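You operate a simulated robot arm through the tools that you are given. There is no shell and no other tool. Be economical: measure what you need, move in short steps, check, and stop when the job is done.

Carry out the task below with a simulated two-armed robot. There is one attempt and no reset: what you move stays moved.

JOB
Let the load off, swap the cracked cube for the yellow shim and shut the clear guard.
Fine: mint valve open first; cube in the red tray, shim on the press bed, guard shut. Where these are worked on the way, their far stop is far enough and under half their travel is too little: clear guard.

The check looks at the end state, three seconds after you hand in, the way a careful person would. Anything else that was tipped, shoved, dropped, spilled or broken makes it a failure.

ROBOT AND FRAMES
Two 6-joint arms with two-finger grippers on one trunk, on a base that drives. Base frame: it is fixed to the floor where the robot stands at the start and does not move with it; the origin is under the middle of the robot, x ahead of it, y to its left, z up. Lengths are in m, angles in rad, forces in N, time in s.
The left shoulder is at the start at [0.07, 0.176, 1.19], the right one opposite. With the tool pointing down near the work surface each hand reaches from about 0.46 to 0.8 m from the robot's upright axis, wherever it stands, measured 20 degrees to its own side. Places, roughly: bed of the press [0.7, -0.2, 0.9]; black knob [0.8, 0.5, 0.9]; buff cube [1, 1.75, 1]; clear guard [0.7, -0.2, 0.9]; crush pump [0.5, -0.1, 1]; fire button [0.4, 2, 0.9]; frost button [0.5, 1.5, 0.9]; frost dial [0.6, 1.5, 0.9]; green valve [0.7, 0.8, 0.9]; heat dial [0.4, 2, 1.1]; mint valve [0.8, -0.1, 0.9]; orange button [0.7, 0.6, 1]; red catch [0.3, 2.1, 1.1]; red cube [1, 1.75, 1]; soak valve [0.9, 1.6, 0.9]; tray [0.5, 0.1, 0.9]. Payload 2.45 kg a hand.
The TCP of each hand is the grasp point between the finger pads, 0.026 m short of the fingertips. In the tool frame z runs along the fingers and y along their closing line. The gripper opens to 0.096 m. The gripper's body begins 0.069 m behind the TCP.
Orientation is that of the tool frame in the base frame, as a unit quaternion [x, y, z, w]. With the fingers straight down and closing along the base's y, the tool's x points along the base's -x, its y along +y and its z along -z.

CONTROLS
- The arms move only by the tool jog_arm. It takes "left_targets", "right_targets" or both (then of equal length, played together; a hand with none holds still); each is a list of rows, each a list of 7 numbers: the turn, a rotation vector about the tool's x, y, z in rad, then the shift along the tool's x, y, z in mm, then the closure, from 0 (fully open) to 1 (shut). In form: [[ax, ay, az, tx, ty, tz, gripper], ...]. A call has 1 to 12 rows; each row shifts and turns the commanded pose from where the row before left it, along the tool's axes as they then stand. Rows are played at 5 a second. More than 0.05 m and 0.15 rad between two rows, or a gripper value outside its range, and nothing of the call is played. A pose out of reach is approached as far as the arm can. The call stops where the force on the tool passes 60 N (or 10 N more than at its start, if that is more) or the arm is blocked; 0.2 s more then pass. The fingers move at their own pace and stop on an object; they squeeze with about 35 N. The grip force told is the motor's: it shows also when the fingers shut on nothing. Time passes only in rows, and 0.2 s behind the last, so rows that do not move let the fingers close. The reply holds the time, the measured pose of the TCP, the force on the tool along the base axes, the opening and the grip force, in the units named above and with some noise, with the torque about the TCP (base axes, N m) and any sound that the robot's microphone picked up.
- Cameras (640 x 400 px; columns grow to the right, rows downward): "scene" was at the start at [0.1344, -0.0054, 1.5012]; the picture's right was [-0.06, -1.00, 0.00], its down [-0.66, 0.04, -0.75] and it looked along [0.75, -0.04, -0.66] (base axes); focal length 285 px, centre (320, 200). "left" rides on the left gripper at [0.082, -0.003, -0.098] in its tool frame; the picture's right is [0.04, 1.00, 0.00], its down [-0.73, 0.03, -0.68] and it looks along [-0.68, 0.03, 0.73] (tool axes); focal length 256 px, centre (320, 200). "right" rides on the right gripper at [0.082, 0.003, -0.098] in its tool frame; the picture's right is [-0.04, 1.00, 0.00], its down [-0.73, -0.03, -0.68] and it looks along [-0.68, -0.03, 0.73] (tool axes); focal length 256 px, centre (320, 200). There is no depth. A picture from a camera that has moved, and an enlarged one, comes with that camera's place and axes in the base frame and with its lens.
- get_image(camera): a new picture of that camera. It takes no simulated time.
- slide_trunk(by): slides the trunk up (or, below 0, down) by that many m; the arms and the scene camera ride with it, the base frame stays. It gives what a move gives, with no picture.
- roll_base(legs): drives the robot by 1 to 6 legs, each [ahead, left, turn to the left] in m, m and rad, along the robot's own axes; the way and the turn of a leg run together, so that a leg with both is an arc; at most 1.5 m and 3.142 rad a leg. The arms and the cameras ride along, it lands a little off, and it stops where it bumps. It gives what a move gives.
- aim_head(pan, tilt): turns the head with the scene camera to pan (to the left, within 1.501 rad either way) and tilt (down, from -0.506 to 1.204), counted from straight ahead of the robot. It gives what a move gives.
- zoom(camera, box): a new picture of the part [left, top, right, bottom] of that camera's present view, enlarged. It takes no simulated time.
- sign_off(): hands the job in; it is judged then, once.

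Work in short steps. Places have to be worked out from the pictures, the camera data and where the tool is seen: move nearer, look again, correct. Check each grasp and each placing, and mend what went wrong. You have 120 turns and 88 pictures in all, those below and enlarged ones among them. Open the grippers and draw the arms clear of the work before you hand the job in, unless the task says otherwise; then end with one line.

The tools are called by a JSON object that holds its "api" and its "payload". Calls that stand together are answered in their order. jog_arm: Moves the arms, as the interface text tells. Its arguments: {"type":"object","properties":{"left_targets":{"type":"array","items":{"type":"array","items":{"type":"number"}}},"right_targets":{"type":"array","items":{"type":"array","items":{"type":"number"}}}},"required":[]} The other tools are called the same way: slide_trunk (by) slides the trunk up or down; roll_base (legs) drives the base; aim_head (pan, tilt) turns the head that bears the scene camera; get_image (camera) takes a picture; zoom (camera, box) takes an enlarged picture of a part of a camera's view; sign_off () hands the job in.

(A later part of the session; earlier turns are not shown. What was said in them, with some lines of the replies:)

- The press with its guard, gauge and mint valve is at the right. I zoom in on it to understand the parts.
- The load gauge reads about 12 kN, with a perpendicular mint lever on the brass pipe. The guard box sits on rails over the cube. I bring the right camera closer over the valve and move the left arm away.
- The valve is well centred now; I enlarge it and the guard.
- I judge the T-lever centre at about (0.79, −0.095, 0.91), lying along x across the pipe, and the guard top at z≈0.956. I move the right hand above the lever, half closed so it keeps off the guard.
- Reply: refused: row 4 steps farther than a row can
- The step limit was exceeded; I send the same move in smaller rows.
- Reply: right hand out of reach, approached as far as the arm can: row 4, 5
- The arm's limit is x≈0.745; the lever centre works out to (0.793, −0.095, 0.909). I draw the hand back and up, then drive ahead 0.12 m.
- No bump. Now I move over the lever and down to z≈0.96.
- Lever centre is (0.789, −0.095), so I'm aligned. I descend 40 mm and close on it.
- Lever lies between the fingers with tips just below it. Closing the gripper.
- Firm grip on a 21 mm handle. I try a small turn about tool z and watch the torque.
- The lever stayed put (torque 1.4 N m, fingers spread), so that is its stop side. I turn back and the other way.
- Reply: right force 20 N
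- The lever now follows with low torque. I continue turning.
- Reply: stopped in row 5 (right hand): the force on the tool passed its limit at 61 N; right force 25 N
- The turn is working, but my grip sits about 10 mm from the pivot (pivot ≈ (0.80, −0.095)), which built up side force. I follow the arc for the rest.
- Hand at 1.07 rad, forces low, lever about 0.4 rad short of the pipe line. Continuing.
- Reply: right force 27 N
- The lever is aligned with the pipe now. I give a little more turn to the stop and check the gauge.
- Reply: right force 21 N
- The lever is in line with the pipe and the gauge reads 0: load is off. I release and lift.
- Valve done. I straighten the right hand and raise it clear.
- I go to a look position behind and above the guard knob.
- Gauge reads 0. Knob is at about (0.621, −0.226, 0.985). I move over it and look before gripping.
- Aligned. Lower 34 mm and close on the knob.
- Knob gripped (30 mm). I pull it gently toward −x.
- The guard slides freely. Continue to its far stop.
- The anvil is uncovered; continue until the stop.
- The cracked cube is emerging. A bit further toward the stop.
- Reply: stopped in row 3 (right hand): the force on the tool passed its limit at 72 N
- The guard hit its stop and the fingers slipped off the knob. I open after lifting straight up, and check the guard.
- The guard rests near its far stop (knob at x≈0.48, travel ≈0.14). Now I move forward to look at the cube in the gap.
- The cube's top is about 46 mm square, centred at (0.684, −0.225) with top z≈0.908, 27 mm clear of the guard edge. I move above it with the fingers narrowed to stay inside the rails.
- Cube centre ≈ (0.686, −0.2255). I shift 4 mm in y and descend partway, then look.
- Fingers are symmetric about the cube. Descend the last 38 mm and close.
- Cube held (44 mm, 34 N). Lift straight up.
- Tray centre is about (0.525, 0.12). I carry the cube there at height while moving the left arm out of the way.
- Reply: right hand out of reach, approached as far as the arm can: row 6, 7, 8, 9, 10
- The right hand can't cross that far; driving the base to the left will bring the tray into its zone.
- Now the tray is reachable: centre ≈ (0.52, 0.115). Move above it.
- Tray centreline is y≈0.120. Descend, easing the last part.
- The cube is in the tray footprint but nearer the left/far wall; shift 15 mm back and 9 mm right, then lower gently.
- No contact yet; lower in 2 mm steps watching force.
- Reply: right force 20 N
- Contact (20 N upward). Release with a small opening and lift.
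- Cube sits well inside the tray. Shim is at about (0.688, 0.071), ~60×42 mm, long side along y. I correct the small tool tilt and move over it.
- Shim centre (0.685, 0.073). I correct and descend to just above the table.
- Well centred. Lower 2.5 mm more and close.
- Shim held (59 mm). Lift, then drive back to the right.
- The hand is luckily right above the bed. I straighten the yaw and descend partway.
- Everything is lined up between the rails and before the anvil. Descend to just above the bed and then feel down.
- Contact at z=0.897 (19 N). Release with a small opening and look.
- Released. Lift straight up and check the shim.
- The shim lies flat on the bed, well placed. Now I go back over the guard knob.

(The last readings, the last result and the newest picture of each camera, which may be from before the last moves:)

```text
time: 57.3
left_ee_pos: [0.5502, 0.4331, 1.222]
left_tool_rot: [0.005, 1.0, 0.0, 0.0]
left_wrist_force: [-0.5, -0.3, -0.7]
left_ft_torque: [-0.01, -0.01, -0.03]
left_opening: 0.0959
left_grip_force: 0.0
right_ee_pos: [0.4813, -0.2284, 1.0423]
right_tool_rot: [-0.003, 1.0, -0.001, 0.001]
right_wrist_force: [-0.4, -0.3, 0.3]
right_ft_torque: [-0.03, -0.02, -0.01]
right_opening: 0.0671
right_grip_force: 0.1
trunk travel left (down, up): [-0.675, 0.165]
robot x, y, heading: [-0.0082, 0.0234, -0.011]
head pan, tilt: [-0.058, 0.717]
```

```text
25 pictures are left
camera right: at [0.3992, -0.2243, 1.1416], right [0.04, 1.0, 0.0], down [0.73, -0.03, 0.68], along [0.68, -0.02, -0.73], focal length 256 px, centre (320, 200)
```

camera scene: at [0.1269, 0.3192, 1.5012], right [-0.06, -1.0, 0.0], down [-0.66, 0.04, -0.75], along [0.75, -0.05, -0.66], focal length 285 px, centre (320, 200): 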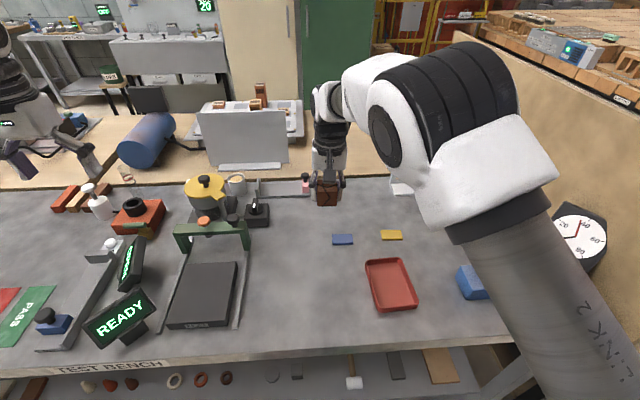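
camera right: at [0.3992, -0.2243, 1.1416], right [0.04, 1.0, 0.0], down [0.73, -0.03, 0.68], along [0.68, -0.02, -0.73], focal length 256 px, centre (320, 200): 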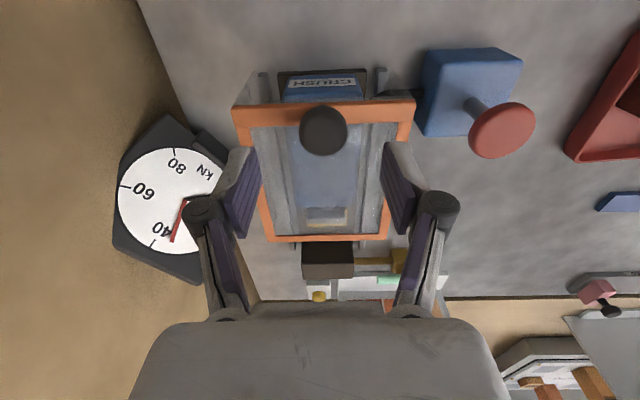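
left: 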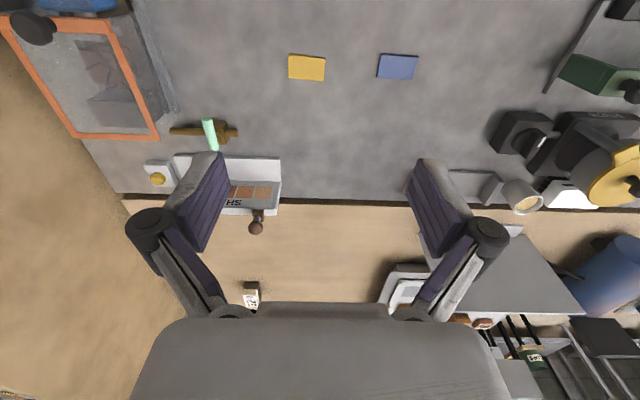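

Aligned with the knob (0.481, −0.225). Lower and grip.

{"api": "jog_arm", "payload": {"right_targets": [[0, 0, 0, 0, 3, 26, 0.3], [0, 0, 0, 0, 0, 26, 0.3], [0, 0, 0, 0, 0, 0, 0.6], [0, 0, 0, 0, 0, 0, 0.9], [0, 0, 0, 0, 0, 0, 1]]}}

```text
time: 58.5
left_ee_pos: [0.5496, 0.4314, 1.2227]
left_tool_rot: [0.005, 1.0, 0.001, 0.0]
left_wrist_force: [0.0, -0.4, 0.1]
left_ft_torque: [0.01, 0.01, -0.02]
left_opening: 0.0958
left_grip_force: 0.0
right_ee_pos: [0.4827, -0.2252, 0.991]
right_tool_rot: [-0.002, 1.0, 0.001, 0.002]
right_wrist_force: [-0.5, -18.9, 6.6]
right_ft_torque: [-0.24, -0.02, 0.03]
right_opening: 0.0303
right_grip_force: 45.1
trunk travel left (down, up): [-0.675, 0.165]
robot x, y, heading: [-0.0098, 0.0248, -0.008]
head pan, tilt: [-0.058, 0.717]
```

Knob gripped. Push toward +x in even steps, easing the side force.

{"api": "jog_arm", "payload": {"right_targets": [[0, 0, 0, -5, -1, 0, 1], [0, 0, 0, -14, 0, 0, 1], [0, 0, 0, -15, 0, 0, 1], [0, 0, 0, -15, 0, 0, 1], [0, 0, 0, -15, 0, 0, 1], [0, 0, 0, -15, 0, 0, 1], [0, 0, 0, -15, 0, 0, 1], [0, 0, 0, -15, 0, 0, 1], [0, 0, 0, -15, 0, 0, 1], [0, 0, 0, 0, 0, 0, 1]]}}

{"api": "get_image", "payload": {"camera": "right"}}

```text
time: 60.7
left_ee_pos: [0.5506, 0.4294, 1.2225]
left_tool_rot: [0.005, 1.0, 0.001, 0.0]
left_wrist_force: [-0.7, -1.5, 1.0]
left_ft_torque: [0.01, 0.01, -0.02]
left_opening: 0.0961
left_grip_force: 0.0
right_ee_pos: [0.6072, -0.2254, 0.9928]
right_tool_rot: [-0.003, 1.0, 0.001, 0.0]
right_wrist_force: [-0.2, -14.5, -3.8]
right_ft_torque: [-0.14, 0.12, 0.02]
right_opening: 0.0304
right_grip_force: 45.2
trunk travel left (down, up): [-0.675, 0.165]
robot x, y, heading: [-0.0122, 0.0235, -0.008]
head pan, tilt: [-0.058, 0.717]
```

```text
24 pictures are left
camera right: at [0.5251, -0.2224, 1.0906], right [0.04, 1.0, 0.0], down [0.73, -0.03, 0.68], along [0.68, -0.02, -0.73], focal length 256 px, centre (320, 200)
```

right: 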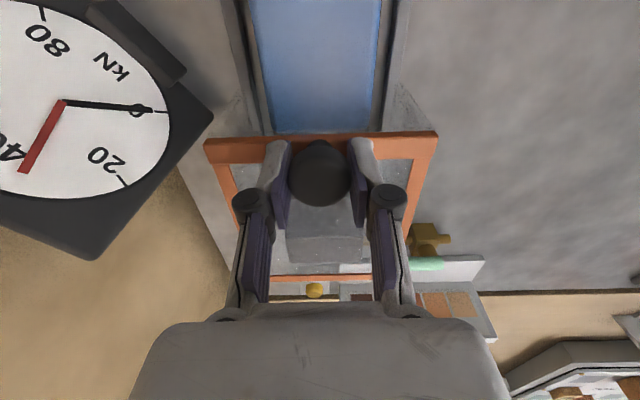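

About 14 mm to go; push gently to the closed stop.

{"api": "jog_arm", "payload": {"right_targets": [[0, 0, 0, -5, -0.5, 0, 1], [0, 0, 0, -5, 0, 0, 1], [0, 0, 0, -4, 0, 0, 1], [0, 0, 0, -2, 0, 0, 1], [0, 0, 0, 0, 0, 0, 1]]}}

```text
time: 61.9
left_ee_pos: [0.551, 0.4308, 1.2217]
left_tool_rot: [0.004, 1.0, 0.001, 0.0]
left_wrist_force: [0.1, -0.1, -0.9]
left_ft_torque: [0.0, -0.01, -0.01]
left_opening: 0.096
left_grip_force: 0.1
right_ee_pos: [0.6223, -0.2253, 0.9917]
right_tool_rot: [-0.003, 1.0, 0.001, 0.0]
right_wrist_force: [-0.4, -8.7, -5.2]
right_ft_torque: [-0.04, 0.16, 0.01]
right_opening: 0.0301
right_grip_force: 45.4
trunk travel left (down, up): [-0.675, 0.165]
robot x, y, heading: [-0.0107, 0.0248, -0.01]
head pan, tilt: [-0.058, 0.717]
```

No stop felt yet; a few more millimetres.

{"api": "jog_arm", "payload": {"right_targets": [[0, 0, 0, -2, 0, 0, 1], [0, 0, 0, -2, 0, 0, 1], [0, 0, 0, 0, 0, 0, 1]]}}

{"api": "zoom", "payload": {"camera": "scene", "box": [320, 140, 480, 310]}}

```text
time: 62.7
left_ee_pos: [0.5481, 0.431, 1.2224]
left_tool_rot: [0.004, 1.0, 0.001, 0.001]
left_wrist_force: [-0.2, 1.0, 0.5]
left_ft_torque: [0.01, 0.04, -0.01]
left_opening: 0.096
left_grip_force: 0.0
right_ee_pos: [0.6246, -0.2262, 0.9913]
right_tool_rot: [-0.001, 1.0, 0.001, 0.0]
right_wrist_force: [-16.9, -5.9, -8.8]
right_ft_torque: [0.01, 0.51, -0.03]
right_opening: 0.0302
right_grip_force: 45.7
trunk travel left (down, up): [-0.675, 0.165]
robot x, y, heading: [-0.0073, 0.027, -0.008]
head pan, tilt: [-0.058, 0.717]
```

```text
2.35 times, centred on (400, 225) of scene
camera zoom: at [0.1222, 0.0181, 1.5013], right [-0.07, -1.0, 0.0], down [-0.65, 0.04, -0.75], along [0.75, -0.05, -0.66], focal length 671 px, centre (132, 141)
```

zoom: 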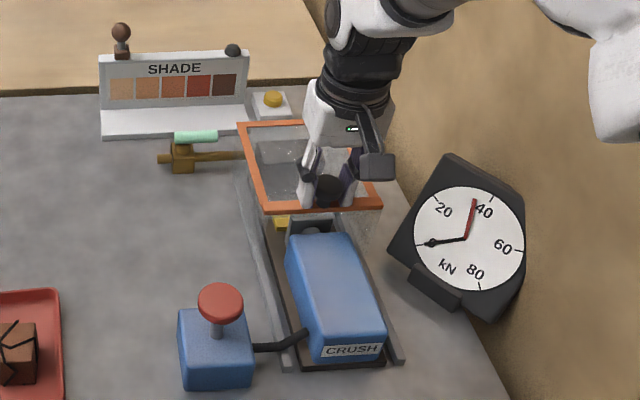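

The stop is felt (17 N) — guard shut. Release and lift away.

{"api": "jog_arm", "payload": {"right_targets": [[0, 0, 0, 0, 0, 0, 0.5], [0, 0, 0, 0, 0, 0, 0.35], [0, 0, 0, 0, 0, -35, 0.3], [0, 0, 0, 0, 0, -45, 0.3], [0, 0, 0, 40, 0, -25, 0.2], [0, 0, 0, 40, 0, -25, 0], [0, 0, 0, 0, 0, 0, 0]]}}

{"api": "zoom", "payload": {"camera": "right", "box": [200, 60, 440, 260]}}

{"api": "get_image", "payload": {"camera": "scene"}}

```text
time: 64.3
left_ee_pos: [0.5518, 0.4331, 1.2206]
left_tool_rot: [0.004, 1.0, -0.001, -0.001]
left_wrist_force: [0.9, -0.2, 0.0]
left_ft_torque: [-0.05, 0.03, 0.03]
left_opening: 0.096
left_grip_force: 0.0
right_ee_pos: [0.5463, -0.2259, 1.1221]
right_tool_rot: [-0.002, 1.0, 0.0, 0.0]
right_wrist_force: [1.6, 0.1, -0.3]
right_ft_torque: [-0.02, 0.06, -0.01]
right_opening: 0.0959
right_grip_force: 0.0
trunk travel left (down, up): [-0.675, 0.165]
robot x, y, heading: [-0.0083, 0.0253, -0.01]
head pan, tilt: [-0.058, 0.717]
```

```text
2.00 times, centred on (320, 160) of right
camera zoom: at [0.4656, -0.2222, 1.2212], right [0.04, 1.0, 0.0], down [0.73, -0.03, 0.68], along [0.68, -0.02, -0.73], focal length 512 px, centre (320, 280)
```

zoom: 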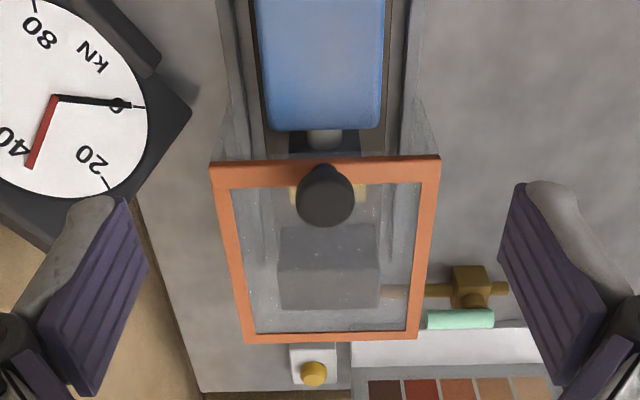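

```text
21 pictures are left
camera scene: at [0.1266, 0.0198, 1.501], right [-0.07, -1.0, 0.0], down [-0.66, 0.04, -0.75], along [0.75, -0.05, -0.66], focal length 285 px, centre (320, 200)
```

scene: 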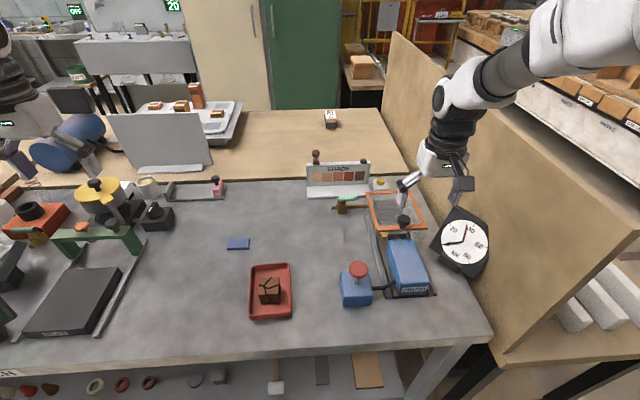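

Guard shut with the shim under it, cube in the tray, lever open, gauge 0. I draw the right arm further clear before handing in.

{"api": "jog_arm", "payload": {"right_targets": [[0, 0, 0, 10, -10, -40, 0], [0, 0, 0, 10, -10, -40, 0], [0, 0, 0, 0, 0, 0, 0]]}}

{"api": "zoom", "payload": {"camera": "scene", "box": [220, 150, 500, 330]}}

```text
time: 65.1
left_ee_pos: [0.552, 0.4332, 1.2204]
left_tool_rot: [0.004, 1.0, 0.0, -0.001]
left_wrist_force: [0.0, 0.6, 0.7]
left_ft_torque: [0.01, 0.0, -0.03]
left_opening: 0.0963
left_grip_force: 0.1
right_ee_pos: [0.5283, -0.2455, 1.2016]
right_tool_rot: [-0.003, 1.0, 0.0, 0.0]
right_wrist_force: [0.0, -0.5, -0.3]
right_ft_torque: [-0.01, 0.0, -0.01]
right_opening: 0.096
right_grip_force: 0.2
trunk travel left (down, up): [-0.675, 0.165]
robot x, y, heading: [-0.0089, 0.0255, -0.009]
head pan, tilt: [-0.058, 0.717]
```

```text
2.22 times, centred on (360, 240) of scene
camera zoom: at [0.1258, 0.0202, 1.501], right [-0.07, -1.0, 0.0], down [-0.66, 0.04, -0.75], along [0.75, -0.05, -0.66], focal length 634 px, centre (231, 111)
```

zoom: 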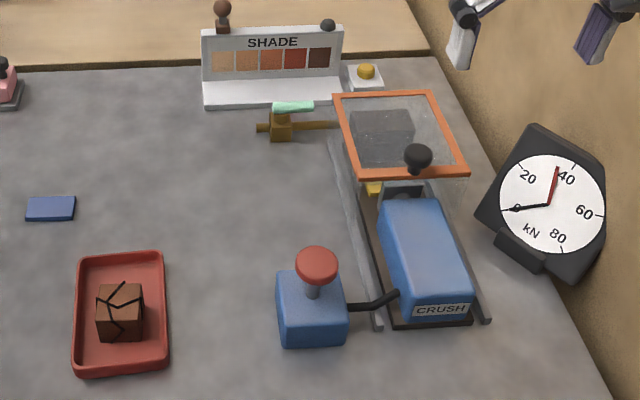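

The picture confirms the whole end state and the arms are clear, so I hand in.

{"api": "sign_off", "payload": {}}

```text
The job is handed in.
```

I've handed the job in: the mint valve was opened first and the load gauge reads 0, the cracked cube is in the red tray, the yellow shim is flat on the press bed, and the clear guard is shut. The last picture shows nothing else disturbed.
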